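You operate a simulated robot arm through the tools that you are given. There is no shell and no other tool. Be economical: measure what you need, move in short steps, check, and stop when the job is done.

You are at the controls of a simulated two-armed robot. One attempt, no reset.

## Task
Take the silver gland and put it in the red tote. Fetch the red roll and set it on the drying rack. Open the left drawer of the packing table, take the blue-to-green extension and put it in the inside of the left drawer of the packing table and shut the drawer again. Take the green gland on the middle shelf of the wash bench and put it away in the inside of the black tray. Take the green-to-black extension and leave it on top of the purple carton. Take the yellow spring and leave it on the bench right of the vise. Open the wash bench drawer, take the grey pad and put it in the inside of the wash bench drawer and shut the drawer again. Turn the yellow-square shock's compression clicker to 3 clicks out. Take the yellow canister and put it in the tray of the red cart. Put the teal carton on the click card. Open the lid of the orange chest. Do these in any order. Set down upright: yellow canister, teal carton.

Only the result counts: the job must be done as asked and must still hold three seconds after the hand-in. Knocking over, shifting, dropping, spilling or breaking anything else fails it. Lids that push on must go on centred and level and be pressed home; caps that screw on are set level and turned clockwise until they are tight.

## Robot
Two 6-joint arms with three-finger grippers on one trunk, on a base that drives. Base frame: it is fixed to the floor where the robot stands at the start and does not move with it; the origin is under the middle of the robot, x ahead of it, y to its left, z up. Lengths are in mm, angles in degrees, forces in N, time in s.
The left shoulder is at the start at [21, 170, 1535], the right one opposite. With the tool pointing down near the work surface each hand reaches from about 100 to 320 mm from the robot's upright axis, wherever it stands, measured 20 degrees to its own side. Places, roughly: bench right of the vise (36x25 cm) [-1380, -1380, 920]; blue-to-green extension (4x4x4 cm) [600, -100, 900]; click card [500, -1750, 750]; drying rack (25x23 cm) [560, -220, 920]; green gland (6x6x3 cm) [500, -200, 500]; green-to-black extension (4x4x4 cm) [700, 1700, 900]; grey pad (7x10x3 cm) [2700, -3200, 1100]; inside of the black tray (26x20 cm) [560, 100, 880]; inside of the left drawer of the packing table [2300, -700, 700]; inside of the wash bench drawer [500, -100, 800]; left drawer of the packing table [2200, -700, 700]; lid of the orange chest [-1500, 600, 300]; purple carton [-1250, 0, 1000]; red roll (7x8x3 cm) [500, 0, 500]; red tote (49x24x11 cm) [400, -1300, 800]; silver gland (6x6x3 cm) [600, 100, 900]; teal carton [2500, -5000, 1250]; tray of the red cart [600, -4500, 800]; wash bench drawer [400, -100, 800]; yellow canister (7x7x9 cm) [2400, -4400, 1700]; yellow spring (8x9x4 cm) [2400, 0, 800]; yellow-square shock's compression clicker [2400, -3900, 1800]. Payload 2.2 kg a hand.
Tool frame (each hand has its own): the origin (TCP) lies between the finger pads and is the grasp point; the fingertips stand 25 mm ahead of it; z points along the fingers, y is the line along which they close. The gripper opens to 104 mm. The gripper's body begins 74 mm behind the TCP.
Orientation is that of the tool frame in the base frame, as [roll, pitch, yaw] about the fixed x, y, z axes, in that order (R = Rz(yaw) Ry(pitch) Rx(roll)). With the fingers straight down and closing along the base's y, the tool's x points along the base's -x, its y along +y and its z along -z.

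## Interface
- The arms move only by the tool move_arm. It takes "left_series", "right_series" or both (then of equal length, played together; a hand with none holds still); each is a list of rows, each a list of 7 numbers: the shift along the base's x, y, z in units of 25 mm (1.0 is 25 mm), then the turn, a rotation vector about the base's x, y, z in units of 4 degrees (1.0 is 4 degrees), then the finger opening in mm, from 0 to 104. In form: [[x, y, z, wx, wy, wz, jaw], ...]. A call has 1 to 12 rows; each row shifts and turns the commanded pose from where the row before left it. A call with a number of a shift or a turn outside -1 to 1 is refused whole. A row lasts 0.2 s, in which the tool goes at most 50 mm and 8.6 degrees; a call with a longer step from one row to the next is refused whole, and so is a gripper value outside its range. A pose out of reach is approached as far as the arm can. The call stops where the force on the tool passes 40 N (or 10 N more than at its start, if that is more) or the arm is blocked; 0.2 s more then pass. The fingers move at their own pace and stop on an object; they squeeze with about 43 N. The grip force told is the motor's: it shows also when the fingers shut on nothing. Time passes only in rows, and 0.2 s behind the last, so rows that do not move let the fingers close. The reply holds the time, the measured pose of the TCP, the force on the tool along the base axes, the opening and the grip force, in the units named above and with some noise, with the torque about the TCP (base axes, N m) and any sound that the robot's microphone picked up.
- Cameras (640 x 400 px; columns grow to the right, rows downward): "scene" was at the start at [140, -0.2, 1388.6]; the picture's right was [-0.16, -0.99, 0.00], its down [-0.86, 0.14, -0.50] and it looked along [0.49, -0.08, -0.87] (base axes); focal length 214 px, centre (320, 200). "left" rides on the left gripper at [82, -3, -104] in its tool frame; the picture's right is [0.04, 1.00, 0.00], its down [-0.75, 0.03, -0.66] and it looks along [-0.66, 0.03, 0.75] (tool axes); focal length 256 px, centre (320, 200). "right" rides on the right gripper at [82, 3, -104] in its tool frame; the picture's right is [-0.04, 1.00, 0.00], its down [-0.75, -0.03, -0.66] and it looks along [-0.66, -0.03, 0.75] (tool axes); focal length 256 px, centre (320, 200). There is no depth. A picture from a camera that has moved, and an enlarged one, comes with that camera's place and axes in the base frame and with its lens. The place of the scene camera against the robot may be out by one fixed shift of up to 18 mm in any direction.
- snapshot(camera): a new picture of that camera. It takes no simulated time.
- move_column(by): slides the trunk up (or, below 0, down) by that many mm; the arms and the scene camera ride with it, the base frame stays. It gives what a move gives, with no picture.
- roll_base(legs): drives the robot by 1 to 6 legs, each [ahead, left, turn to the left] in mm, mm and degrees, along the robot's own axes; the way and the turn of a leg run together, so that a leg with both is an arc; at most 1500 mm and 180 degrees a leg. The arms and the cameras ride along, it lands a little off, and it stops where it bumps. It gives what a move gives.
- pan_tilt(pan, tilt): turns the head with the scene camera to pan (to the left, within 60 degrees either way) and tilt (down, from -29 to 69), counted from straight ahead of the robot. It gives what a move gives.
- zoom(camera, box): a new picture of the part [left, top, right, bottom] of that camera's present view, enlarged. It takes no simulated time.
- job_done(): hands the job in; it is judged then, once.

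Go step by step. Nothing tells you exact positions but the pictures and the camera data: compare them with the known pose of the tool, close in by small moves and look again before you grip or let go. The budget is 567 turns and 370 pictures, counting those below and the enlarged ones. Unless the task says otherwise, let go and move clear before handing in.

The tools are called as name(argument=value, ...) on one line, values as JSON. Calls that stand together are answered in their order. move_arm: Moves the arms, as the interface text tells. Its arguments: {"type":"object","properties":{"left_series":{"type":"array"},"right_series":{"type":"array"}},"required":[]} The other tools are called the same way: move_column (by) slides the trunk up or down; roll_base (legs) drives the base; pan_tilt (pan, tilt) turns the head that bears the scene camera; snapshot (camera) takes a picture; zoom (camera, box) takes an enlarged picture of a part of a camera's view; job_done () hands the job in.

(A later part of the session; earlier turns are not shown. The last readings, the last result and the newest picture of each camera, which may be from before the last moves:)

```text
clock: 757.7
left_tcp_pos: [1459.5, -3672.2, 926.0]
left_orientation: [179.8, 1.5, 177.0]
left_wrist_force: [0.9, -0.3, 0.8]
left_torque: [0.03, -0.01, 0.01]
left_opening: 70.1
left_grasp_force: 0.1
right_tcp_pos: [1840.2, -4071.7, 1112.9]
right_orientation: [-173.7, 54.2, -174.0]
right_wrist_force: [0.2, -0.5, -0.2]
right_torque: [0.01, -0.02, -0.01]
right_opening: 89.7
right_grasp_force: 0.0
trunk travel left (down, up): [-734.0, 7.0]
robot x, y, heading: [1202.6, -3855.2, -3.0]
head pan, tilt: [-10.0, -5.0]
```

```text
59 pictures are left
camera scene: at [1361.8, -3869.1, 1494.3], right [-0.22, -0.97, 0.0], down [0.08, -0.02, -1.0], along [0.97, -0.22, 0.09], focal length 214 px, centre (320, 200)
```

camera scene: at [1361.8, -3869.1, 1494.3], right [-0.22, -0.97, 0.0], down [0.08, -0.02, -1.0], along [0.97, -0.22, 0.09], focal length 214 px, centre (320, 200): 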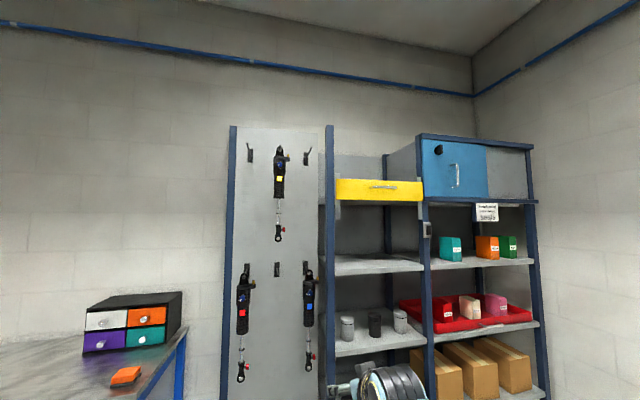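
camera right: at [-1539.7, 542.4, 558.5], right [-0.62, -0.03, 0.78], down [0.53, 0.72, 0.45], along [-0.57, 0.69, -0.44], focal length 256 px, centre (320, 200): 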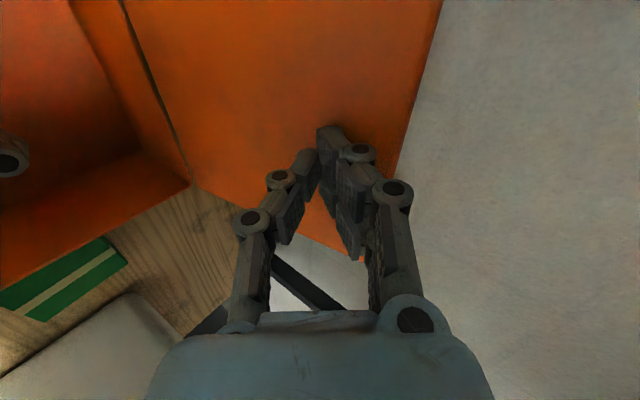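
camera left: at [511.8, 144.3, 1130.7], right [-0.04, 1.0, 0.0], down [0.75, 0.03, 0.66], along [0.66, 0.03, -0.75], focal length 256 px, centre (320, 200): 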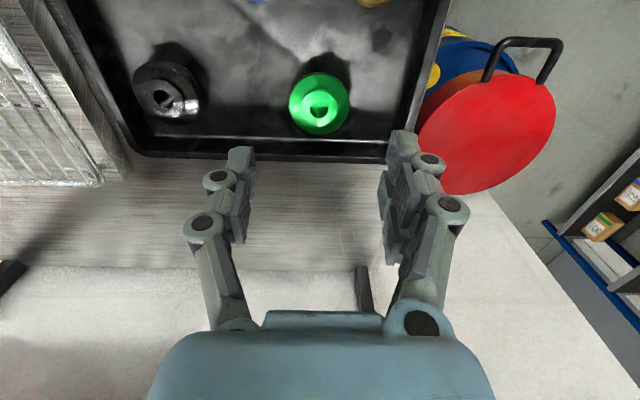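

zoom(camera="scene", box=[300, 120, 540, 270])

zoom(camera="scene", box=[225, 120, 345, 250])

```text
2.67 times, centred on (420, 195) of scene
camera zoom: at [1361.8, -3869.1, 1494.3], right [-0.22, -0.97, 0.0], down [0.08, -0.02, -1.0], along [0.97, -0.22, 0.09], focal length 572 px, centre (53, 213)
```

zoom: 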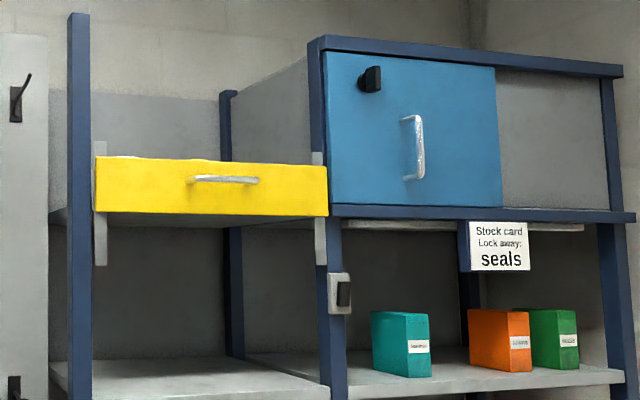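

```text
3.08 times, centred on (285, 185) of scene
camera zoom: at [1361.8, -3869.1, 1494.3], right [-0.22, -0.97, 0.0], down [0.08, -0.02, -1.0], along [0.97, -0.22, 0.09], focal length 660 px, centre (428, 246)
```

zoom: 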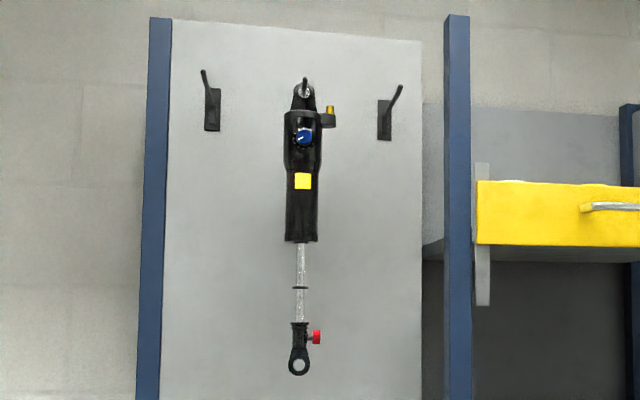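

The yellow-square shock hangs on the pegboard; its blue knob (compression) is at about (2390,-3905,1757). I'll straighten up and raise the right hand to a horizontal pose at that height.

roll_base(legs=[[0, 0, 3]])

move_arm(right_series=[[0.78, 0, 0.64, 0.46, -0.36, -0.48, 60], [0.78, 0, 0.64, 0.46, -0.36, -0.48, 60], [0.78, 0, 0.64, 0, -0.36, 0, 60], [0.78, 0, 0.64, 0, -0.36, 0, 60], [0.78, 0, 0.64, 0, -0.36, 0, 60], [0.78, 0, 0.64, 0, -0.36, 0, 60], [0.78, 0, 0.64, 0, -0.36, 0, 60], [0.5, 0, 0.97, 0, -0.42, 0, 60], [0.5, 0, 0.97, 0, -0.42, 0, 60], [0.5, 0, 0.97, 0, -0.42, 0, 60]])

move_arm(right_series=[[0.5, 0, 0.97, 0, -0.42, 0, 60], [0.5, 0, 0.97, 0, -0.42, 0, 60], [0.5, 0, 0.97, 0, -0.42, 0, 60], [0.19, 0, 0.99, 0, -0.42, 0, 60], [0.19, 0, 0.99, 0, -0.42, 0, 60], [0.19, 0, 0.99, 0, -0.42, 0, 60], [0.19, 0, 0.99, 0, -0.42, 0, 60], [0.19, 0, 0.99, 0, -0.42, 0, 60], [0.19, 0, 0.99, 0, -0.42, 0, 60]])

```text
clock: 758.5
left_tcp_pos: [1450.9, -3658.1, 924.8]
left_orientation: [179.8, 1.5, -179.9]
left_wrist_force: [0.3, 0.2, -0.5]
left_torque: [0.02, 0.01, 0.02]
left_opening: 69.8
left_grasp_force: 0.1
right_tcp_pos: [1851.2, -4039.9, 1112.7]
right_orientation: [-173.7, 54.3, -170.9]
right_wrist_force: [-0.2, -0.3, -0.9]
right_torque: [-0.02, 0.03, 0.0]
right_opening: 89.9
right_grasp_force: 0.0
trunk travel left (down, up): [-734.0, 7.0]
robot x, y, heading: [1203.2, -3853.4, 0.2]
head pan, tilt: [-10.0, -5.0]
```

```text
clock: 760.7
left_tcp_pos: [1448.0, -3658.1, 925.8]
left_orientation: [179.8, 1.5, -179.9]
left_wrist_force: [0.8, 0.8, 0.2]
left_torque: [0.01, 0.0, -0.01]
left_opening: 70.1
left_grasp_force: 0.0
right_tcp_pos: [2025.7, -4039.1, 1296.6]
right_orientation: [-179.7, 69.6, -179.8]
right_wrist_force: [-0.1, -1.0, -0.2]
right_torque: [-0.02, -0.01, 0.01]
right_opening: 59.8
right_grasp_force: 0.1
trunk travel left (down, up): [-734.0, 7.0]
robot x, y, heading: [1198.4, -3858.3, 0.2]
head pan, tilt: [-10.0, -5.0]
```

```text
clock: 762.7
left_tcp_pos: [1449.5, -3658.3, 925.3]
left_orientation: [179.8, 1.5, -179.9]
left_wrist_force: [-0.5, 0.5, 1.1]
left_torque: [0.0, -0.02, 0.0]
left_opening: 70.0
left_grasp_force: 0.1
right_tcp_pos: [2091.9, -4037.7, 1519.0]
right_orientation: [-179.4, 84.7, -179.5]
right_wrist_force: [-0.8, 0.3, 0.0]
right_torque: [0.0, -0.03, 0.03]
right_opening: 60.0
right_grasp_force: 0.0
trunk travel left (down, up): [-734.0, 7.0]
robot x, y, heading: [1203.3, -3858.5, 0.1]
head pan, tilt: [-10.0, -5.0]
```

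move_arm(right_series=[[-0.05, 0, 0.97, 0, -0.3, 0, 60], [-0.05, 0, 0.97, 0, -0.3, 0, 60], [-0.05, 0, 0.97, 0, -0.3, 0, 60], [-0.1, 0, 0.97, 0, -0.3, 0, 60], [-0.15, 0, 0.97, 0, 0, 0, 60], [-0.2, 0, 0.95, 0, 0, 0, 60], [-0.2, 0, 0.95, 0, 0, 0, 60], [-0.25, 0, 0.95, 0, 0, 0, 60], [-0.25, 0, 0.95, 0, 0, 0, 60], [-0.3, 0, 0.9, 0, 0, 0, 60]])

roll_base(legs=[[0, 133, 0], [150, 0, 0]])

snapshot(camera="right")

```text
clock: 764.9
left_tcp_pos: [1449.6, -3658.3, 925.5]
left_orientation: [179.8, 1.5, -179.9]
left_wrist_force: [-0.1, 0.1, -0.1]
left_torque: [-0.02, 0.0, 0.03]
left_opening: 69.8
left_grasp_force: 0.1
right_tcp_pos: [2050.7, -4038.8, 1758.9]
right_orientation: [-170.4, 89.5, -170.5]
right_wrist_force: [-0.2, -0.5, -0.4]
right_torque: [-0.01, -0.02, -0.02]
right_opening: 59.9
right_grasp_force: 0.1
trunk travel left (down, up): [-734.0, 7.0]
robot x, y, heading: [1199.7, -3858.4, 0.1]
head pan, tilt: [-10.0, -5.0]
```

```text
clock: 767.1
left_tcp_pos: [1595.7, -3525.5, 924.6]
left_orientation: [179.9, 1.5, -179.9]
left_wrist_force: [0.3, -0.4, -0.6]
left_torque: [0.01, -0.03, -0.03]
left_opening: 69.9
left_grasp_force: 0.1
right_tcp_pos: [2197.1, -3907.5, 1758.9]
right_orientation: [-175.0, 89.6, -175.0]
right_wrist_force: [-0.5, 0.2, 0.4]
right_torque: [0.03, 0.02, -0.02]
right_opening: 60.0
right_grasp_force: 0.1
trunk travel left (down, up): [-734.0, 7.0]
robot x, y, heading: [1346.8, -3722.0, -0.0]
head pan, tilt: [-10.0, -5.0]
```

```text
56 pictures are left
camera right: at [2091.6, -3906.0, 1678.8], right [0.0, 1.0, 0.04], down [-0.65, -0.03, 0.76], along [0.76, -0.03, 0.65], focal length 256 px, centre (320, 200)
```

right: 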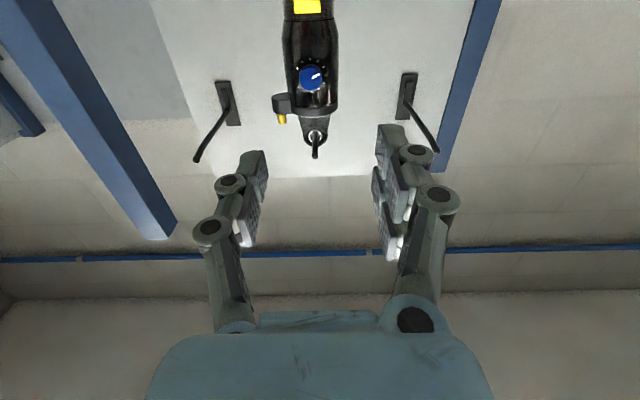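

roll_base(legs=[[80, -8, 0]])

zoom(camera="right", box=[200, 20, 440, 170])

```text
clock: 768.2
left_tcp_pos: [1674.7, -3533.0, 925.5]
left_orientation: [179.9, 1.4, -179.8]
left_wrist_force: [1.4, -0.1, -0.7]
left_torque: [-0.01, -0.04, -0.02]
left_opening: 69.9
left_grasp_force: 0.0
right_tcp_pos: [2277.4, -3912.6, 1758.8]
right_orientation: [-170.9, 89.6, -170.8]
right_wrist_force: [-0.6, 0.6, 0.3]
right_torque: [-0.01, 0.01, 0.0]
right_opening: 60.1
right_grasp_force: 0.1
trunk travel left (down, up): [-734.0, 7.0]
robot x, y, heading: [1428.7, -3731.9, 0.2]
head pan, tilt: [-10.0, -5.0]
```

```text
2.67 times, centred on (320, 95) of right
camera zoom: at [2172.2, -3911.9, 1678.4], right [0.0, 1.0, 0.04], down [-0.65, -0.03, 0.76], along [0.76, -0.03, 0.65], focal length 683 px, centre (320, 480)
```

zoom: 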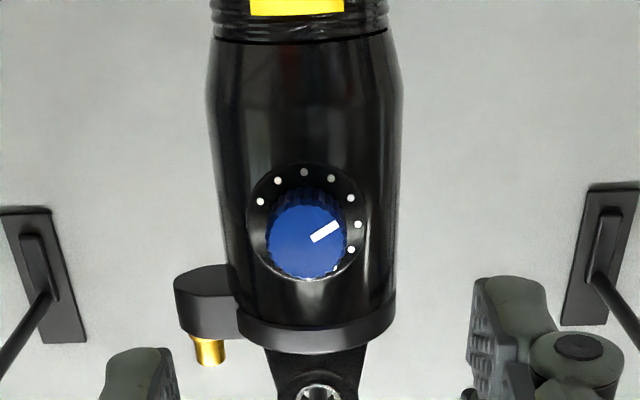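

move_arm(right_series=[[0, -0.26, -0.2, 0, 0, 0, 44], [0, 0, 0, 0, 0, 0, 44], [0, 0, 0, 0, 0, 0, 44]])

roll_base(legs=[[45, 0, 0]])

zoom(camera="right", box=[200, 60, 440, 210])

```text
clock: 769.0
left_tcp_pos: [1673.7, -3534.1, 924.4]
left_orientation: [179.8, 1.3, -179.8]
left_wrist_force: [0.1, -0.2, 0.8]
left_torque: [0.01, 0.0, 0.01]
left_opening: 70.2
left_grasp_force: 0.1
right_tcp_pos: [2277.5, -3920.1, 1753.1]
right_orientation: [-175.0, 89.6, -174.9]
right_wrist_force: [0.6, 0.4, -0.1]
right_torque: [0.04, 0.02, -0.03]
right_opening: 43.9
right_grasp_force: 0.0
trunk travel left (down, up): [-734.0, 7.0]
robot x, y, heading: [1430.7, -3732.4, 0.2]
head pan, tilt: [-10.0, -5.0]
```

```text
clock: 769.9
left_tcp_pos: [1714.7, -3533.3, 925.0]
left_orientation: [180.0, 1.6, -179.8]
left_wrist_force: [-0.4, 0.2, -0.5]
left_torque: [-0.01, -0.05, 0.0]
left_opening: 69.9
left_grasp_force: 0.1
right_tcp_pos: [2316.4, -3919.2, 1756.4]
right_orientation: [-159.7, 89.8, -159.6]
right_wrist_force: [-0.4, 0.5, 0.1]
right_torque: [-0.01, 0.06, -0.03]
right_opening: 43.9
right_grasp_force: 0.0
trunk travel left (down, up): [-734.0, 7.0]
robot x, y, heading: [1473.0, -3732.9, 0.2]
head pan, tilt: [-10.0, -5.0]
```

```text
2.67 times, centred on (320, 135) of right
camera zoom: at [2210.7, -3918.1, 1676.8], right [0.0, 1.0, 0.04], down [-0.65, -0.03, 0.76], along [0.76, -0.03, 0.65], focal length 683 px, centre (320, 373)
```

zoom: 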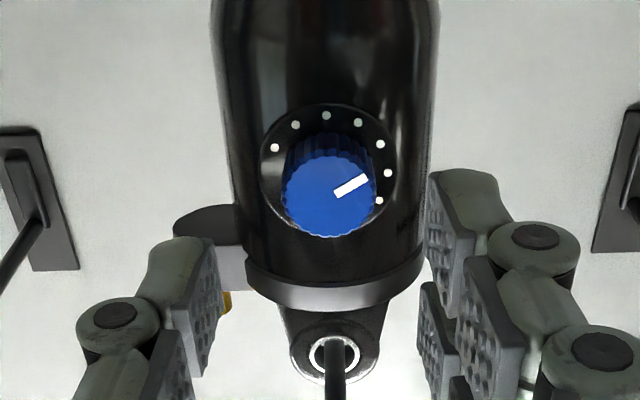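

move_arm(right_series=[[0.3, 0, -0.24, 0, 0, 0, 44], [0.4, 0, 0, 0, 0, 0, 44], [0.5, 0, 0, 0, 0, 0, 44], [0, 0, 0, 0, 0, 0, 44]])

zoom(camera="right", box=[200, 90, 440, 240])

```text
clock: 770.9
left_tcp_pos: [1716.5, -3534.1, 924.8]
left_orientation: [179.8, 1.3, -179.8]
left_wrist_force: [-1.0, -0.2, 0.3]
left_torque: [0.01, -0.01, 0.01]
left_opening: 69.9
left_grasp_force: 0.1
right_tcp_pos: [2330.3, -3918.2, 1747.7]
right_orientation: [-167.3, 89.8, -167.5]
right_wrist_force: [-1.5, -0.6, 0.9]
right_torque: [0.01, -0.01, -0.01]
right_opening: 44.0
right_grasp_force: 0.1
right hand out of reach, approached as far as the arm can: row 2, 3
trunk travel left (down, up): [-734.0, 7.0]
robot x, y, heading: [1470.6, -3733.6, -0.0]
head pan, tilt: [-10.0, -5.0]
```

```text
2.67 times, centred on (320, 165) of right
camera zoom: at [2226.1, -3917.0, 1666.2], right [0.0, 1.0, 0.04], down [-0.65, -0.03, 0.76], along [0.76, -0.03, 0.65], focal length 683 px, centre (320, 293)
```

zoom: 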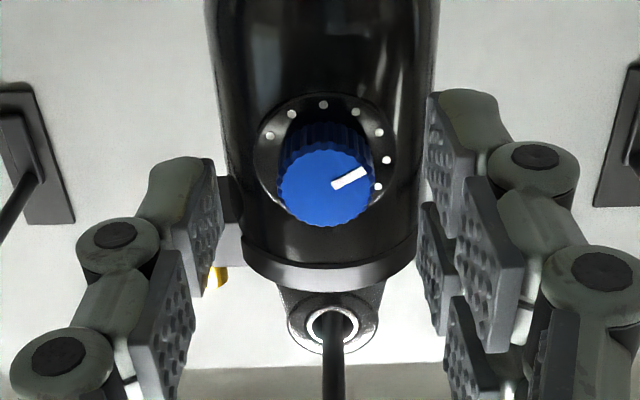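

move_arm(right_series=[[-0.4, 0, 0, 0, 0, 0, 44], [0, 0, 0.1, 0, 0, 0, 44]])

roll_base(legs=[[32, 0, 0]])

zoom(camera="right", box=[200, 90, 440, 240])

```text
clock: 771.5
left_tcp_pos: [1716.0, -3533.2, 925.7]
left_orientation: [179.8, 1.4, -179.8]
left_wrist_force: [-0.8, 1.0, 0.6]
left_torque: [-0.03, -0.02, 0.01]
left_opening: 69.9
left_grasp_force: 0.0
right_tcp_pos: [2322.2, -3919.3, 1749.0]
right_orientation: [-172.6, 89.6, -172.8]
right_wrist_force: [0.6, 0.1, -0.6]
right_torque: [0.01, -0.01, 0.0]
right_opening: 44.3
right_grasp_force: 0.1
trunk travel left (down, up): [-734.0, 7.0]
robot x, y, heading: [1470.5, -3728.0, 0.0]
head pan, tilt: [-10.0, -5.0]
```

```text
clock: 772.3
left_tcp_pos: [1746.3, -3533.4, 924.8]
left_orientation: [179.8, 1.5, -179.9]
left_wrist_force: [-0.1, 0.5, -0.2]
left_torque: [-0.02, -0.04, 0.02]
left_opening: 70.2
left_grasp_force: 0.1
right_tcp_pos: [2349.5, -3919.6, 1750.9]
right_orientation: [-166.0, 89.8, -166.0]
right_wrist_force: [0.8, 0.6, 0.9]
right_torque: [0.01, 0.03, 0.02]
right_opening: 44.0
right_grasp_force: 0.1
trunk travel left (down, up): [-734.0, 7.0]
robot x, y, heading: [1503.6, -3731.7, 0.0]
head pan, tilt: [-10.0, -5.0]
```

```text
2.67 times, centred on (320, 165) of right
camera zoom: at [2245.1, -3917.2, 1670.4], right [0.0, 1.0, 0.04], down [-0.65, -0.03, 0.76], along [0.76, -0.03, 0.65], focal length 683 px, centre (320, 293)
```

zoom: 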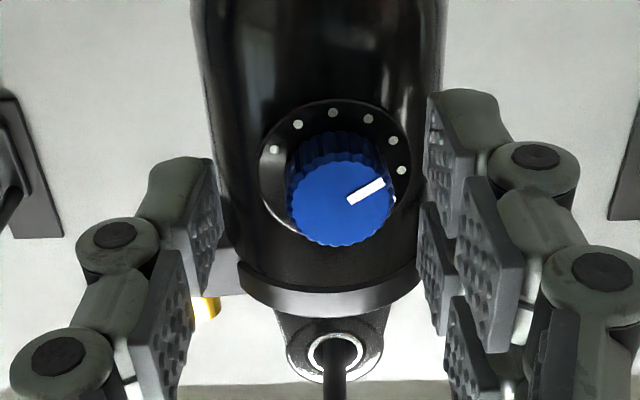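

move_arm(right_series=[[0, 0.16, 0, 0, 0, 0, 44], [0, 0, 0, 0, 0, 0, 34], [0, 0, 0, 0, 0, 0, 22], [0, 0, 0, 0, 0, 0, 10], [0, 0, 0, 0, 0, 0, 10]])

move_arm(right_series=[[0, 0, 0, 1, 0, 0, 10], [0, 0, 0, 1, 0, 0, 10], [0, 0, 0, 1, 0, 0, 10], [0, 0, 0, 1, 0, 0, 10], [0, 0, 0, 1, 0, 0, 10]])

zoom(camera="right", box=[200, 90, 440, 240])

```text
clock: 773.5
left_tcp_pos: [1749.0, -3533.9, 924.3]
left_orientation: [179.8, 1.2, -179.9]
left_wrist_force: [-0.1, 0.8, -0.2]
left_torque: [0.01, -0.01, -0.02]
left_opening: 70.0
left_grasp_force: 0.1
right_tcp_pos: [2355.4, -3914.8, 1749.7]
right_orientation: [-172.1, 89.7, -172.1]
right_wrist_force: [4.1, -0.6, 3.8]
right_torque: [0.02, 0.25, 0.01]
right_opening: 24.2
right_grasp_force: 43.2
trunk travel left (down, up): [-734.0, 7.0]
robot x, y, heading: [1502.8, -3732.7, 0.1]
head pan, tilt: [-10.0, -5.0]
```

```text
clock: 774.7
left_tcp_pos: [1748.3, -3534.3, 923.8]
left_orientation: [-180.0, 1.3, -179.9]
left_wrist_force: [-0.1, 0.1, -0.1]
left_torque: [0.0, 0.01, 0.02]
left_opening: 70.1
left_grasp_force: 0.0
right_tcp_pos: [2351.6, -3914.7, 1749.6]
right_orientation: [90.8, 70.0, 90.7]
right_wrist_force: [-1.9, 0.4, 0.9]
right_torque: [-0.03, -0.19, -0.01]
right_opening: 23.9
right_grasp_force: 43.1
trunk travel left (down, up): [-734.0, 7.0]
robot x, y, heading: [1503.3, -3727.9, 0.6]
head pan, tilt: [-10.0, -5.0]
```

```text
2.67 times, centred on (320, 165) of right
camera zoom: at [2247.8, -3885.2, 1675.2], right [0.0, 0.93, 0.38], down [-0.65, -0.29, 0.7], along [0.76, -0.25, 0.6], focal length 683 px, centre (320, 293)
```

zoom: 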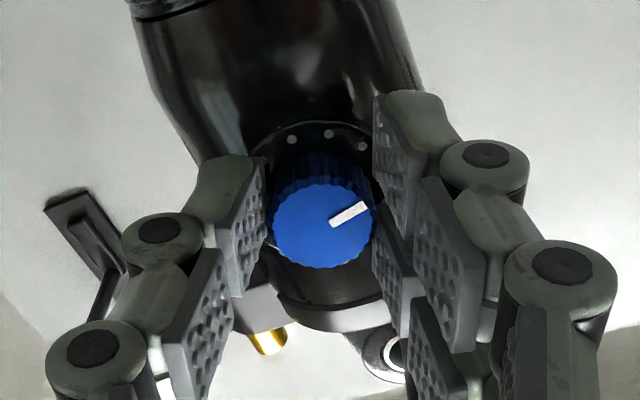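

move_arm(right_series=[[0, 0, 0, 1, 0, 0, 10], [0, 0, 0, 1, 0, 0, 10], [0, 0, 0, 0, 0, 0, 10]])

move_arm(right_series=[[0, 0, 0, 1, 0, 0, 10], [0, 0, 0, 1, 0, 0, 10], [0, 0, 0, 0, 0, 0, 10]])

move_arm(right_series=[[0, 0, 0, 1, 0, 0, 10], [0, 0, 0, 1, 0, 0, 10], [0, 0, 0, 0, 0, 0, 10]])

```text
clock: 775.5
left_tcp_pos: [1747.3, -3533.0, 924.7]
left_orientation: [179.9, 1.4, -179.8]
left_wrist_force: [0.5, 0.3, 0.8]
left_torque: [-0.01, 0.0, -0.04]
left_opening: 70.0
left_grasp_force: 0.2
right_tcp_pos: [2352.3, -3913.7, 1751.0]
right_orientation: [90.5, 61.9, 90.5]
right_wrist_force: [-2.8, 0.8, 0.5]
right_torque: [-0.06, -0.37, 0.01]
right_opening: 24.1
right_grasp_force: 43.0
trunk travel left (down, up): [-734.0, 7.0]
robot x, y, heading: [1501.2, -3732.4, 0.3]
head pan, tilt: [-10.0, -5.0]
```

```text
clock: 776.3
left_tcp_pos: [1747.4, -3533.2, 924.1]
left_orientation: [179.8, 1.4, -179.8]
left_wrist_force: [0.5, -0.9, -0.8]
left_torque: [-0.03, 0.0, -0.02]
left_opening: 69.9
left_grasp_force: 0.1
right_tcp_pos: [2351.8, -3914.1, 1750.8]
right_orientation: [90.4, 54.0, 90.4]
right_wrist_force: [-3.3, 0.6, 1.7]
right_torque: [-0.02, -0.39, 0.04]
right_opening: 23.9
right_grasp_force: 43.1
trunk travel left (down, up): [-734.0, 7.0]
robot x, y, heading: [1498.8, -3727.2, 0.4]
head pan, tilt: [-10.0, -5.0]
```

```text
clock: 777.1
left_tcp_pos: [1747.2, -3533.3, 925.6]
left_orientation: [179.9, 1.4, -179.9]
left_wrist_force: [-0.5, 0.4, 0.0]
left_torque: [0.01, -0.02, 0.0]
left_opening: 69.8
left_grasp_force: 0.1
right_tcp_pos: [2351.9, -3913.5, 1750.9]
right_orientation: [90.2, 46.0, 90.2]
right_wrist_force: [-3.0, 0.9, 1.8]
right_torque: [-0.02, -0.4, -0.01]
right_opening: 23.7
right_grasp_force: 43.1
trunk travel left (down, up): [-734.0, 7.0]
robot x, y, heading: [1502.2, -3728.8, 0.3]
head pan, tilt: [-10.0, -5.0]
```

zoom(camera="right", box=[200, 90, 440, 240])

```text
2.67 times, centred on (320, 165) of right
camera zoom: at [2247.5, -3857.5, 1695.2], right [0.0, 0.69, 0.72], down [-0.65, -0.55, 0.52], along [0.76, -0.47, 0.45], focal length 683 px, centre (320, 293)
```

zoom: 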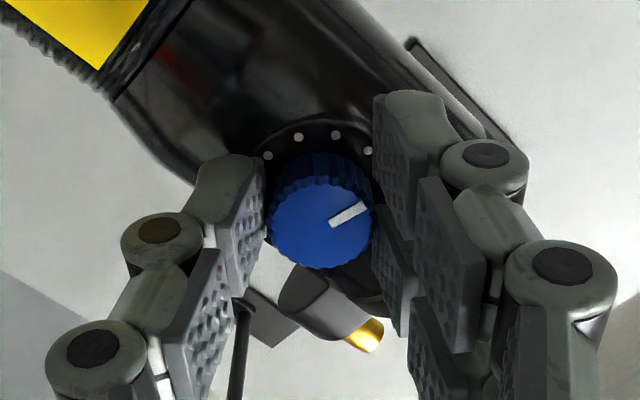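

move_arm(right_series=[[0, 0, 0, 1, 0, 0, 10], [0, 0, 0, 1, 0, 0, 10], [0, 0, 0, 1, 0, 0, 10], [0, 0, 0, 0, 0, 0, 10]])

move_arm(right_series=[[0, 0, 0, 1, 0, 0, 10], [0, 0, 0, 1, 0, 0, 10], [0, 0, 0, 1, 0, 0, 10], [0, 0, 0, 0, 0, 0, 10]])

move_arm(right_series=[[0, 0, 0, 1, 0, 0, 10], [0, 0, 0, 1, 0, 0, 10], [0, 0, 0, 1, 0, 0, 10], [0, 0, 0, 0, 0, 0, 10]])

zoom(camera="right", box=[200, 90, 440, 240])

```text
clock: 778.1
left_tcp_pos: [1747.2, -3534.0, 925.3]
left_orientation: [179.9, 1.5, -179.8]
left_wrist_force: [-0.1, -0.5, -0.3]
left_torque: [-0.01, 0.01, 0.01]
left_opening: 70.1
left_grasp_force: 0.0
right_tcp_pos: [2352.2, -3913.0, 1751.7]
right_orientation: [90.2, 33.9, 90.3]
right_wrist_force: [-2.7, -0.2, 6.8]
right_torque: [0.0, -0.55, -0.01]
right_opening: 24.2
right_grasp_force: 43.3
trunk travel left (down, up): [-734.0, 7.0]
robot x, y, heading: [1503.1, -3729.1, -0.1]
head pan, tilt: [-10.0, -5.0]
```

```text
clock: 779.1
left_tcp_pos: [1747.3, -3533.0, 924.4]
left_orientation: [179.9, 1.4, -179.7]
left_wrist_force: [-0.8, 0.5, 0.7]
left_torque: [0.02, 0.03, 0.03]
left_opening: 69.8
left_grasp_force: 0.0
right_tcp_pos: [2353.2, -3912.7, 1751.7]
right_orientation: [89.9, 22.1, 90.3]
right_wrist_force: [5.7, 0.6, 19.4]
right_torque: [-0.08, -0.58, 0.08]
right_opening: 24.0
right_grasp_force: 42.7
trunk travel left (down, up): [-734.0, 7.0]
robot x, y, heading: [1500.1, -3731.1, 0.1]
head pan, tilt: [-10.0, -5.0]
```

```text
clock: 780.1
left_tcp_pos: [1748.0, -3532.5, 924.2]
left_orientation: [179.8, 1.3, -179.8]
left_wrist_force: [0.1, -0.5, -0.6]
left_torque: [0.02, -0.03, -0.02]
left_opening: 69.9
left_grasp_force: 0.0
right_tcp_pos: [2351.7, -3914.1, 1752.7]
right_orientation: [89.7, 10.1, 90.3]
right_wrist_force: [11.1, 0.2, 25.4]
right_torque: [-0.07, -0.52, 0.12]
right_opening: 24.2
right_grasp_force: 43.0
trunk travel left (down, up): [-734.0, 7.0]
robot x, y, heading: [1503.3, -3729.1, -0.1]
head pan, tilt: [-10.0, -5.0]
```

```text
2.67 times, centred on (320, 165) of right
camera zoom: at [2247.2, -3835.0, 1741.9], right [-0.01, 0.13, 0.99], down [-0.65, -0.75, 0.1], along [0.76, -0.65, 0.09], focal length 683 px, centre (320, 293)
```

zoom: 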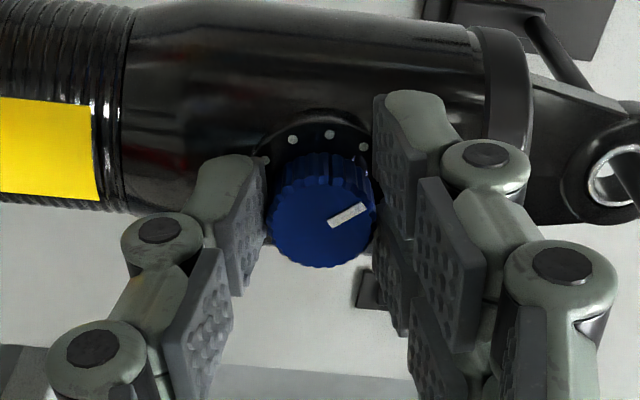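

move_arm(right_series=[[0, 0, 0, -1, 0, 0, 10], [0, 0, 0, -1, 0, 0, 10], [0, 0, 0, -1, 0, 0, 10], [0, 0, 0, -1, 0, 0, 10], [0, 0, 0, -1, 0, 0, 10], [0, 0, 0, -1, 0, 0, 10], [0, 0, 0, -1, 0, 0, 10], [0, 0, 0, -1, 0, 0, 10], [0, 0, 0, -1, 0, 0, 10], [0, 0, 0, -1, 0, 0, 10]])

move_arm(right_series=[[0, 0, 0, -1, 0, 0, 10], [0, 0, 0, -1, 0, 0, 10], [0, 0, 0, -1, 0, 0, 10], [0, 0, 0, -1, 0, 0, 10], [0, 0, 0, -1, 0, 0, 10], [0, 0, 0, -1, 0, 0, 10], [0, 0, 0, -1, 0, 0, 10], [0, 0, 0, -1, 0, 0, 10], [0, 0, 0, -1, 0, 0, 10], [0, 0, 0, -1, 0, 0, 10]])

zoom(camera="right", box=[200, 90, 440, 240])

```text
clock: 782.3
left_tcp_pos: [1747.4, -3532.1, 924.2]
left_orientation: [179.9, 1.3, -179.8]
left_wrist_force: [0.1, 0.4, 0.0]
left_torque: [0.03, 0.0, -0.04]
left_opening: 69.9
left_grasp_force: 0.1
right_tcp_pos: [2353.3, -3914.1, 1750.3]
right_orientation: [90.2, 50.2, 90.3]
right_wrist_force: [10.5, -1.2, 21.8]
right_torque: [-0.02, -0.32, 0.0]
right_opening: 23.8
right_grasp_force: 43.7
trunk travel left (down, up): [-734.0, 7.0]
robot x, y, heading: [1503.2, -3725.5, 0.4]
head pan, tilt: [-10.0, -5.0]
```

```text
clock: 784.5
left_tcp_pos: [1749.4, -3532.8, 924.0]
left_orientation: [179.9, 1.3, -180.0]
left_wrist_force: [0.1, 0.2, 0.5]
left_torque: [0.02, -0.04, 0.02]
left_opening: 69.7
left_grasp_force: 0.0
right_tcp_pos: [2354.7, -3914.9, 1748.8]
right_orientation: [-157.8, 89.6, -157.8]
right_wrist_force: [10.7, -1.8, 17.1]
right_torque: [0.03, 0.13, -0.01]
right_opening: 23.8
right_grasp_force: 43.7
trunk travel left (down, up): [-734.0, 7.0]
robot x, y, heading: [1500.5, -3733.7, 0.2]
head pan, tilt: [-10.0, -5.0]
```

```text
2.67 times, centred on (320, 165) of right
camera zoom: at [2249.4, -3913.3, 1668.1], right [0.0, 1.0, 0.04], down [-0.65, -0.03, 0.76], along [0.76, -0.03, 0.65], focal length 683 px, centre (320, 293)
```

zoom: 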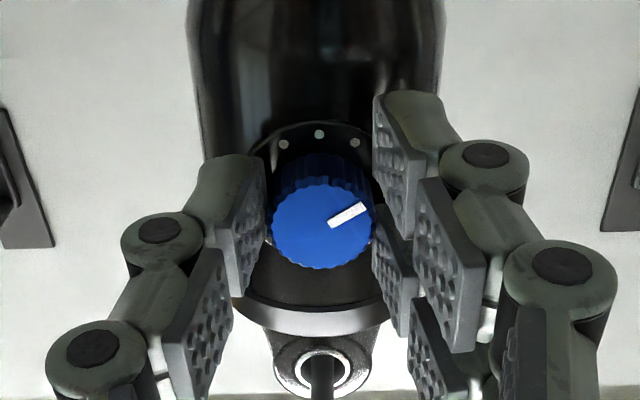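

No clicks are heard yet, so I'll leave the knob as found for now and read the click card when delivering the carton. Back off and look at the teal carton and the yellow drawer.

move_arm(right_series=[[0, 0, 0, 0, 0, 0, 30], [0, 0, 0, 0, 0, 0, 44], [0, 0, 0, 0, 0, 0, 44], [-0.8, 0, 0, 0, 0, 0, 44], [-0.8, 0, 0, 0, 0, 0, 44]])

roll_base(legs=[[-250, 0, 0], [0, -700, 0]])

pan_tilt(pan=0, tilt=0)

snapshot(camera="scene")

snapshot(camera="right")

```text
clock: 785.7
left_tcp_pos: [1749.0, -3535.0, 925.4]
left_orientation: [179.9, 1.4, -179.8]
left_wrist_force: [0.2, 0.4, 0.3]
left_torque: [-0.05, -0.03, 0.02]
left_opening: 70.1
left_grasp_force: 0.0
right_tcp_pos: [2313.3, -3913.7, 1749.6]
right_orientation: [-168.1, 89.7, -168.0]
right_wrist_force: [-0.1, 0.3, 0.1]
right_torque: [0.03, 0.03, 0.0]
right_opening: 44.3
right_grasp_force: 0.1
trunk travel left (down, up): [-734.0, 7.0]
robot x, y, heading: [1504.2, -3727.5, 0.0]
head pan, tilt: [-10.0, -5.0]
```

```text
clock: 791.0
left_tcp_pos: [1503.7, -4227.7, 924.5]
left_orientation: [179.7, 1.3, -179.0]
left_wrist_force: [0.1, 0.4, -0.4]
left_torque: [0.02, 0.01, 0.0]
left_opening: 70.1
left_grasp_force: 0.1
right_tcp_pos: [2075.4, -4598.4, 1749.4]
right_orientation: [-171.5, 89.7, -170.5]
right_wrist_force: [0.0, 0.7, 0.5]
right_torque: [0.01, 0.01, -0.01]
right_opening: 44.0
right_grasp_force: 0.0
trunk travel left (down, up): [-734.0, 7.0]
robot x, y, heading: [1262.0, -4427.8, 1.1]
head pan, tilt: [-10.0, -5.0]
```

```text
clock: 791.7
left_tcp_pos: [1503.0, -4227.9, 924.9]
left_orientation: [179.8, 1.3, -179.1]
left_wrist_force: [-0.7, 0.3, -0.1]
left_torque: [-0.03, -0.02, 0.0]
left_opening: 69.9
left_grasp_force: 0.0
right_tcp_pos: [2075.4, -4598.3, 1749.1]
right_orientation: [-173.1, 89.7, -172.1]
right_wrist_force: [0.4, 0.4, 0.8]
right_torque: [-0.03, 0.03, 0.02]
right_opening: 44.0
right_grasp_force: 0.0
trunk travel left (down, up): [-734.0, 7.0]
robot x, y, heading: [1261.2, -4428.3, 1.1]
head pan, tilt: [0.0, 0.0]
```

```text
47 pictures are left
camera scene: at [1425.0, -4416.0, 1486.6], right [0.02, -1.0, 0.0], down [0.0, 0.0, -1.0], along [1.0, 0.02, 0.0], focal length 214 px, centre (320, 200)
```

scene: 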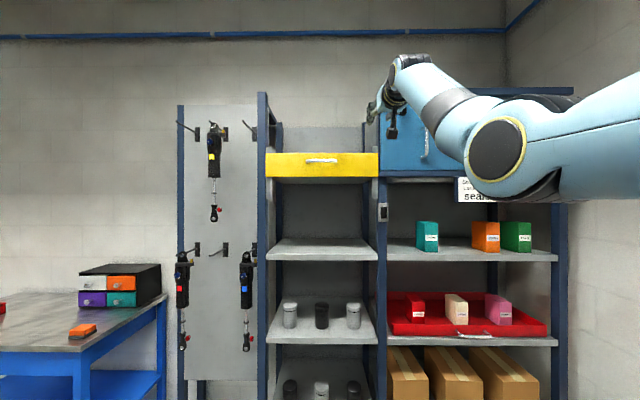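

```text
46 pictures are left
camera right: at [1969.8, -4599.2, 1668.6], right [-0.01, 1.0, 0.04], down [-0.65, -0.04, 0.76], along [0.76, -0.01, 0.65], focal length 256 px, centre (320, 200)
```

right: 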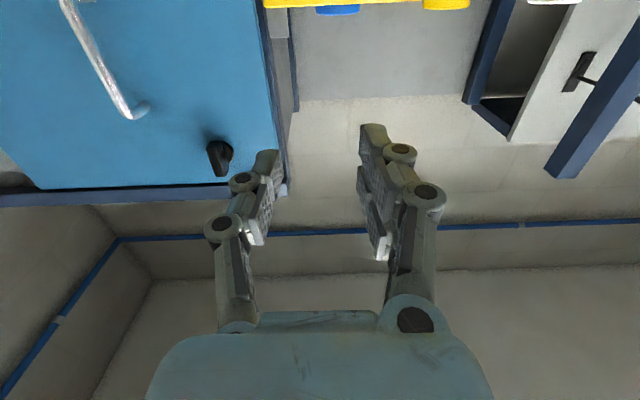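

The canisters' tops stand just above the yellow drawer's front (yellow at y≈-4425), so it can be picked over the front from above. Align and pitch the right hand down 36°.

roll_base(legs=[[0, 175, -1.1]])

move_arm(right_series=[[-0.37, 0, 0.2, 0, 1, 0, 90], [-0.37, 0, 0.2, 0, 1, 0, 90], [-0.37, 0, 0.2, 0, 1, 0, 90], [-0.37, 0, 0.1, 0, 1, 0, 90], [-0.37, 0, 0, 0, 1, 0, 90], [-0.37, 0, 0, 0, 1, 0, 90], [-0.37, 0, 0, 0, 1, 0, 90], [-0.37, 0, 0, 0, 1, 0, 90], [-0.37, 0, 0, 0, 1, 0, 90]])

roll_base(legs=[[150, 0, 0]])

snapshot(camera="right")

```text
clock: 793.2
left_tcp_pos: [1505.8, -4059.0, 924.1]
left_orientation: [179.9, 1.3, 179.9]
left_wrist_force: [0.8, 0.6, -0.5]
left_torque: [-0.01, -0.01, -0.02]
left_opening: 70.3
left_grasp_force: 0.0
right_tcp_pos: [2069.4, -4441.2, 1748.8]
right_orientation: [-172.7, 89.7, -173.0]
right_wrist_force: [0.6, 0.6, 0.2]
right_torque: [0.03, -0.02, 0.0]
right_opening: 43.8
right_grasp_force: 0.1
trunk travel left (down, up): [-734.0, 7.0]
robot x, y, heading: [1260.7, -4257.5, -0.2]
head pan, tilt: [0.0, 0.0]
```

```text
clock: 795.2
left_tcp_pos: [1505.2, -4058.5, 924.7]
left_orientation: [179.9, 1.3, 180.0]
left_wrist_force: [0.5, 0.5, 0.5]
left_torque: [-0.05, -0.03, -0.02]
left_opening: 69.9
left_grasp_force: 0.1
right_tcp_pos: [1986.2, -4441.1, 1768.0]
right_orientation: [-179.6, 53.7, -179.9]
right_wrist_force: [0.0, 0.1, 0.4]
right_torque: [-0.02, 0.0, -0.02]
right_opening: 90.3
right_grasp_force: 0.0
trunk travel left (down, up): [-734.0, 7.0]
robot x, y, heading: [1258.7, -4256.0, -0.0]
head pan, tilt: [0.0, 0.0]
```

```text
clock: 796.5
left_tcp_pos: [1652.3, -4060.4, 925.3]
left_orientation: [179.9, 1.3, 179.8]
left_wrist_force: [-0.3, 0.2, -0.1]
left_torque: [0.0, -0.03, 0.01]
left_opening: 69.8
left_grasp_force: 0.1
right_tcp_pos: [2132.4, -4442.6, 1768.6]
right_orientation: [-179.6, 53.7, -179.9]
right_wrist_force: [-0.1, 0.2, 0.2]
right_torque: [-0.03, 0.03, 0.0]
right_opening: 90.0
right_grasp_force: 0.0
trunk travel left (down, up): [-734.0, 7.0]
robot x, y, heading: [1405.6, -4253.4, 0.0]
head pan, tilt: [0.0, 0.0]
```

```text
45 pictures are left
camera right: at [2000.0, -4441.6, 1764.4], right [0.03, 1.0, 0.03], down [-0.08, -0.03, 1.0], along [1.0, -0.03, 0.08], focal length 256 px, centre (320, 200)
```

right: 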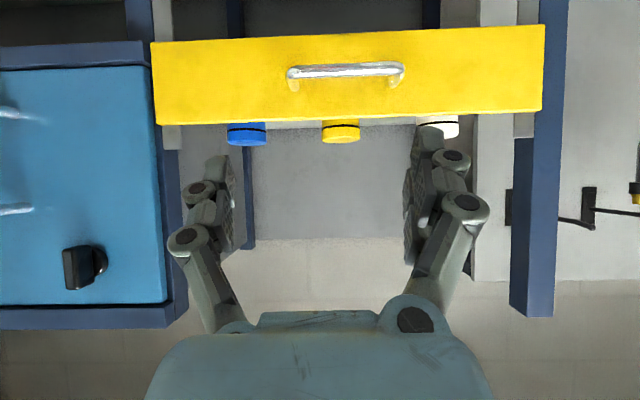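

move_arm(right_series=[[-0.1, 0, 0.15, 0, 0.75, 0, 90], [-0.1, 0, 0.15, 0, 0.75, 0, 90], [0, 0, 0, 0, 0, 0, 90]])

roll_base(legs=[[0, 26, 0], [240, 0, 0]])

snapshot(camera="right")

```text
clock: 797.3
left_tcp_pos: [1654.6, -4060.2, 923.7]
left_orientation: [179.9, 1.2, 179.8]
left_wrist_force: [0.0, 0.0, 0.3]
left_torque: [0.0, 0.02, -0.02]
left_opening: 69.7
left_grasp_force: 0.0
right_tcp_pos: [2129.9, -4445.0, 1772.6]
right_orientation: [-179.6, 48.0, -180.0]
right_wrist_force: [0.7, -0.2, -0.5]
right_torque: [0.02, 0.0, 0.03]
right_opening: 89.7
right_grasp_force: 0.1
trunk travel left (down, up): [-734.0, 7.0]
robot x, y, heading: [1409.7, -4256.0, -0.1]
head pan, tilt: [0.0, 0.0]
```

```text
clock: 799.5
left_tcp_pos: [1892.8, -4034.7, 923.8]
left_orientation: [179.8, 1.3, 179.5]
left_wrist_force: [-0.4, -0.5, 0.7]
left_torque: [-0.01, -0.01, -0.02]
left_opening: 70.0
left_grasp_force: 0.2
right_tcp_pos: [2366.0, -4422.7, 1774.0]
right_orientation: [-179.6, 48.1, 179.7]
right_wrist_force: [-0.4, -0.8, 0.7]
right_torque: [0.01, 0.01, 0.01]
right_opening: 90.1
right_grasp_force: 0.0
trunk travel left (down, up): [-734.0, 7.0]
robot x, y, heading: [1645.2, -4234.2, -0.5]
head pan, tilt: [0.0, 0.0]
```

```text
44 pictures are left
camera right: at [2233.3, -4419.4, 1783.5], right [0.04, 1.0, 0.02], down [0.01, -0.03, 1.0], along [1.0, -0.04, -0.02], focal length 256 px, centre (320, 200)
```

right: 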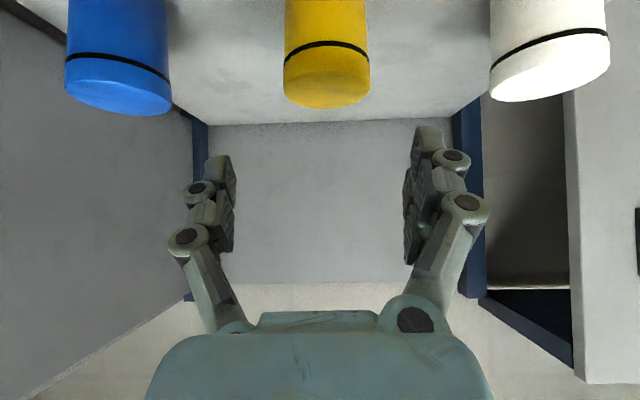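

roll_base(legs=[[54, 3, 0.5]])

move_column(by=-70)

snapshot(camera="right")

```text
clock: 800.5
left_tcp_pos: [1942.0, -4030.6, 924.2]
left_orientation: [179.9, 1.4, 180.0]
left_wrist_force: [0.3, -0.5, 0.7]
left_torque: [0.02, -0.01, -0.02]
left_opening: 70.0
left_grasp_force: 0.1
right_tcp_pos: [2414.4, -4414.3, 1776.8]
right_orientation: [-179.6, 48.3, -179.7]
right_wrist_force: [-0.9, -0.2, 0.3]
right_torque: [0.02, -0.02, 0.03]
right_opening: 89.9
right_grasp_force: 0.3
trunk travel left (down, up): [-734.0, 7.0]
robot x, y, heading: [1699.7, -4229.4, -0.1]
head pan, tilt: [0.0, 0.0]
```

```text
clock: 801.5
left_tcp_pos: [1943.8, -4031.0, 855.1]
left_orientation: [179.8, 1.4, -180.0]
left_wrist_force: [-0.6, 0.1, -0.7]
left_torque: [-0.03, 0.0, 0.03]
left_opening: 70.2
left_grasp_force: 0.1
right_tcp_pos: [2420.0, -4413.6, 1705.8]
right_orientation: [-179.6, 48.2, -179.6]
right_wrist_force: [-0.2, 0.7, 1.0]
right_torque: [0.0, 0.01, 0.0]
right_opening: 90.0
right_grasp_force: 0.0
trunk travel left (down, up): [-664.0, 77.0]
robot x, y, heading: [1700.7, -4226.8, 0.1]
head pan, tilt: [0.0, 0.0]
```

```text
43 pictures are left
camera right: at [2287.7, -4411.9, 1714.4], right [0.03, 1.0, 0.03], down [0.01, -0.03, 1.0], along [1.0, -0.03, -0.01], focal length 256 px, centre (320, 200)
```

right: 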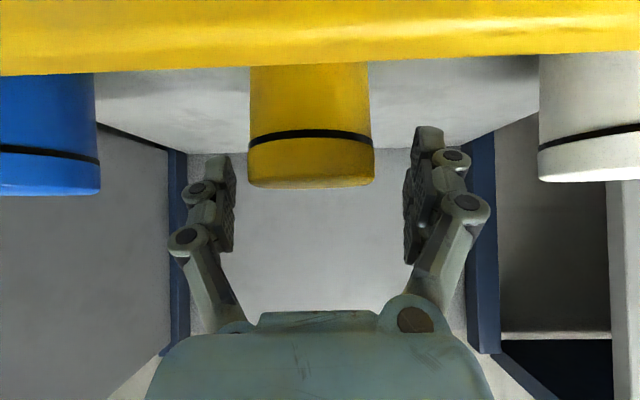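

move_arm(right_series=[[0.4, -0.28, 0, 0, 0, 0, 90], [0, 0, 0, 0, 0, 0, 90]])

move_column(by=-22)

move_arm(right_series=[[0, 0, 0, 0, 0, 0, 75], [0, 0, 0, 0, 0, 0, 60], [0, 0, 0, 0, 0, 0, 50], [0, 0, 0, 0, 0, 0, 50]])

move_column(by=80)

snapshot(camera="right")

```text
clock: 802.1
left_tcp_pos: [1944.7, -4031.5, 855.3]
left_orientation: [179.8, 1.3, -179.9]
left_wrist_force: [-0.3, 0.5, -1.1]
left_torque: [0.01, -0.04, 0.01]
left_opening: 70.0
left_grasp_force: 0.1
right_tcp_pos: [2425.0, -4420.5, 1700.6]
right_orientation: [-179.7, 48.3, -179.7]
right_wrist_force: [-0.5, 0.0, -0.1]
right_torque: [0.0, 0.01, -0.01]
right_opening: 89.9
right_grasp_force: 0.0
right hand out of reach, approached as far as the arm can: row 1
trunk travel left (down, up): [-664.0, 77.0]
robot x, y, heading: [1701.4, -4229.4, -0.3]
head pan, tilt: [0.0, 0.0]
```

```text
clock: 802.8
left_tcp_pos: [1945.1, -4031.4, 833.7]
left_orientation: [179.7, 1.2, 180.0]
left_wrist_force: [0.3, -0.8, -0.7]
left_torque: [0.01, 0.02, 0.02]
left_opening: 70.1
left_grasp_force: 0.1
right_tcp_pos: [2423.8, -4421.6, 1679.4]
right_orientation: [-179.6, 48.2, -179.7]
right_wrist_force: [-0.3, -0.1, 0.6]
right_torque: [0.01, -0.01, -0.02]
right_opening: 90.0
right_grasp_force: 0.2
trunk travel left (down, up): [-642.0, 99.0]
robot x, y, heading: [1701.0, -4228.7, 0.0]
head pan, tilt: [0.0, 0.0]
```

```text
clock: 803.8
left_tcp_pos: [1944.3, -4030.2, 832.7]
left_orientation: [179.8, 1.2, -179.9]
left_wrist_force: [-0.3, 0.5, 0.5]
left_torque: [-0.01, 0.04, 0.0]
left_opening: 70.1
left_grasp_force: 0.1
right_tcp_pos: [2423.9, -4421.1, 1678.1]
right_orientation: [-179.6, 48.2, -179.5]
right_wrist_force: [1.2, 1.8, 0.8]
right_torque: [0.08, -0.1, 0.0]
right_opening: 63.0
right_grasp_force: 42.9
trunk travel left (down, up): [-642.0, 99.0]
robot x, y, heading: [1701.5, -4227.4, -0.3]
head pan, tilt: [0.0, 0.0]
```

```text
clock: 805.0
left_tcp_pos: [1943.8, -4031.3, 911.7]
left_orientation: [180.0, 1.1, 180.0]
left_wrist_force: [0.1, -0.1, 0.3]
left_torque: [-0.02, -0.04, 0.02]
left_opening: 70.2
left_grasp_force: 0.1
right_tcp_pos: [2426.3, -4420.9, 1757.6]
right_orientation: [-179.6, 48.1, -179.7]
right_wrist_force: [-0.3, -0.2, -3.4]
right_torque: [-0.03, 0.03, -0.01]
right_opening: 62.7
right_grasp_force: 43.1
trunk travel left (down, up): [-722.0, 19.0]
robot x, y, heading: [1697.6, -4226.6, 0.0]
head pan, tilt: [0.0, 0.0]
```

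```text
42 pictures are left
camera right: at [2292.9, -4420.1, 1766.8], right [0.03, 1.0, 0.03], down [0.01, -0.03, 1.0], along [1.0, -0.03, -0.02], focal length 256 px, centre (320, 200)
```

right: 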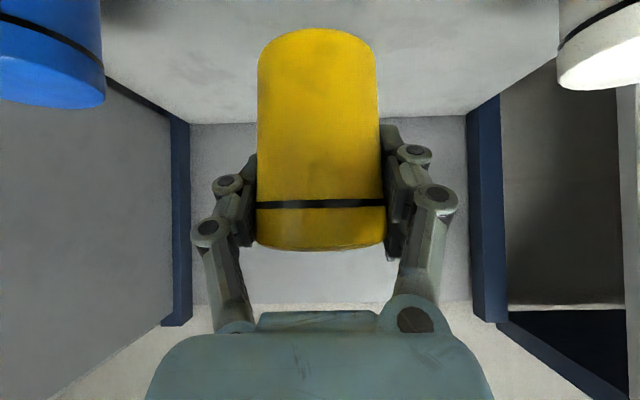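

move_column(by=18)

move_arm(right_series=[[-0.2, 0, 0.4, 0, 0, 0, 40], [-0.2, 0, 0.4, 0, 0, 0, 40], [-0.2, 0, 0.3, 0, 0, 0, 40]])

roll_base(legs=[[-420, 0, 0], [0, 0, 180]])

pan_tilt(pan=10, tilt=40)

snapshot(camera="scene")

```text
clock: 805.6
left_tcp_pos: [1943.5, -4031.7, 931.2]
left_orientation: [179.9, 1.3, 180.0]
left_wrist_force: [0.3, -0.4, -0.8]
left_torque: [-0.03, 0.0, 0.0]
left_opening: 69.9
left_grasp_force: 0.0
right_tcp_pos: [2424.7, -4421.7, 1775.3]
right_orientation: [-179.5, 48.0, -179.7]
right_wrist_force: [0.6, 0.6, -3.3]
right_torque: [-0.02, -0.02, 0.03]
right_opening: 63.1
right_grasp_force: 43.0
trunk travel left (down, up): [-740.0, 1.0]
robot x, y, heading: [1697.4, -4227.3, 0.1]
head pan, tilt: [0.0, 0.0]
```

```text
clock: 806.4
left_tcp_pos: [1944.1, -4031.5, 929.7]
left_orientation: [179.9, 1.2, 180.0]
left_wrist_force: [-0.8, 0.6, -0.4]
left_torque: [0.02, 0.01, -0.03]
left_opening: 69.9
left_grasp_force: 0.1
right_tcp_pos: [2407.5, -4422.2, 1802.1]
right_orientation: [-179.7, 48.2, -179.8]
right_wrist_force: [-0.7, -0.4, -3.7]
right_torque: [-0.02, -0.06, 0.02]
right_opening: 62.9
right_grasp_force: 42.7
right hand out of reach, approached as far as the arm can: row 3
trunk travel left (down, up): [-740.0, 1.0]
robot x, y, heading: [1700.4, -4226.1, 0.2]
head pan, tilt: [0.0, 0.0]
```

```text
clock: 816.3
left_tcp_pos: [1032.2, -4424.9, 929.6]
left_orientation: [179.8, 1.2, -0.4]
left_wrist_force: [0.2, -0.1, 0.1]
left_torque: [0.01, 0.0, -0.01]
left_opening: 70.0
left_grasp_force: 0.1
right_tcp_pos: [572.2, -4031.4, 1801.1]
right_orientation: [-179.6, 48.0, -0.1]
right_wrist_force: [-0.3, 0.0, -2.5]
right_torque: [0.03, 0.05, 0.0]
right_opening: 63.1
right_grasp_force: 43.0
trunk travel left (down, up): [-740.0, 1.0]
robot x, y, heading: [1276.9, -4229.4, 179.5]
head pan, tilt: [0.0, 0.0]
```

```text
clock: 817.4
left_tcp_pos: [1032.5, -4425.2, 930.3]
left_orientation: [179.9, 1.3, -0.4]
left_wrist_force: [-0.5, -0.2, -0.1]
left_torque: [0.0, -0.01, -0.02]
left_opening: 70.1
left_grasp_force: 0.1
right_tcp_pos: [571.1, -4031.5, 1801.7]
right_orientation: [-179.7, 48.1, -0.2]
right_wrist_force: [0.2, -0.4, -2.6]
right_torque: [-0.03, 0.02, 0.0]
right_opening: 62.9
right_grasp_force: 42.5
trunk travel left (down, up): [-740.0, 1.0]
robot x, y, heading: [1278.8, -4229.8, 179.6]
head pan, tilt: [10.0, 40.0]
```

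```text
41 pictures are left
camera scene: at [1128.6, -4232.9, 1428.9], right [-0.17, 0.99, 0.0], down [0.63, 0.11, -0.77], along [-0.76, -0.13, -0.64], focal length 214 px, centre (320, 200)
```

scene: 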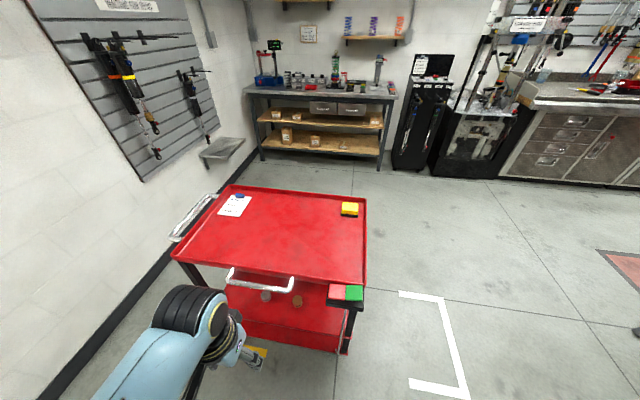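

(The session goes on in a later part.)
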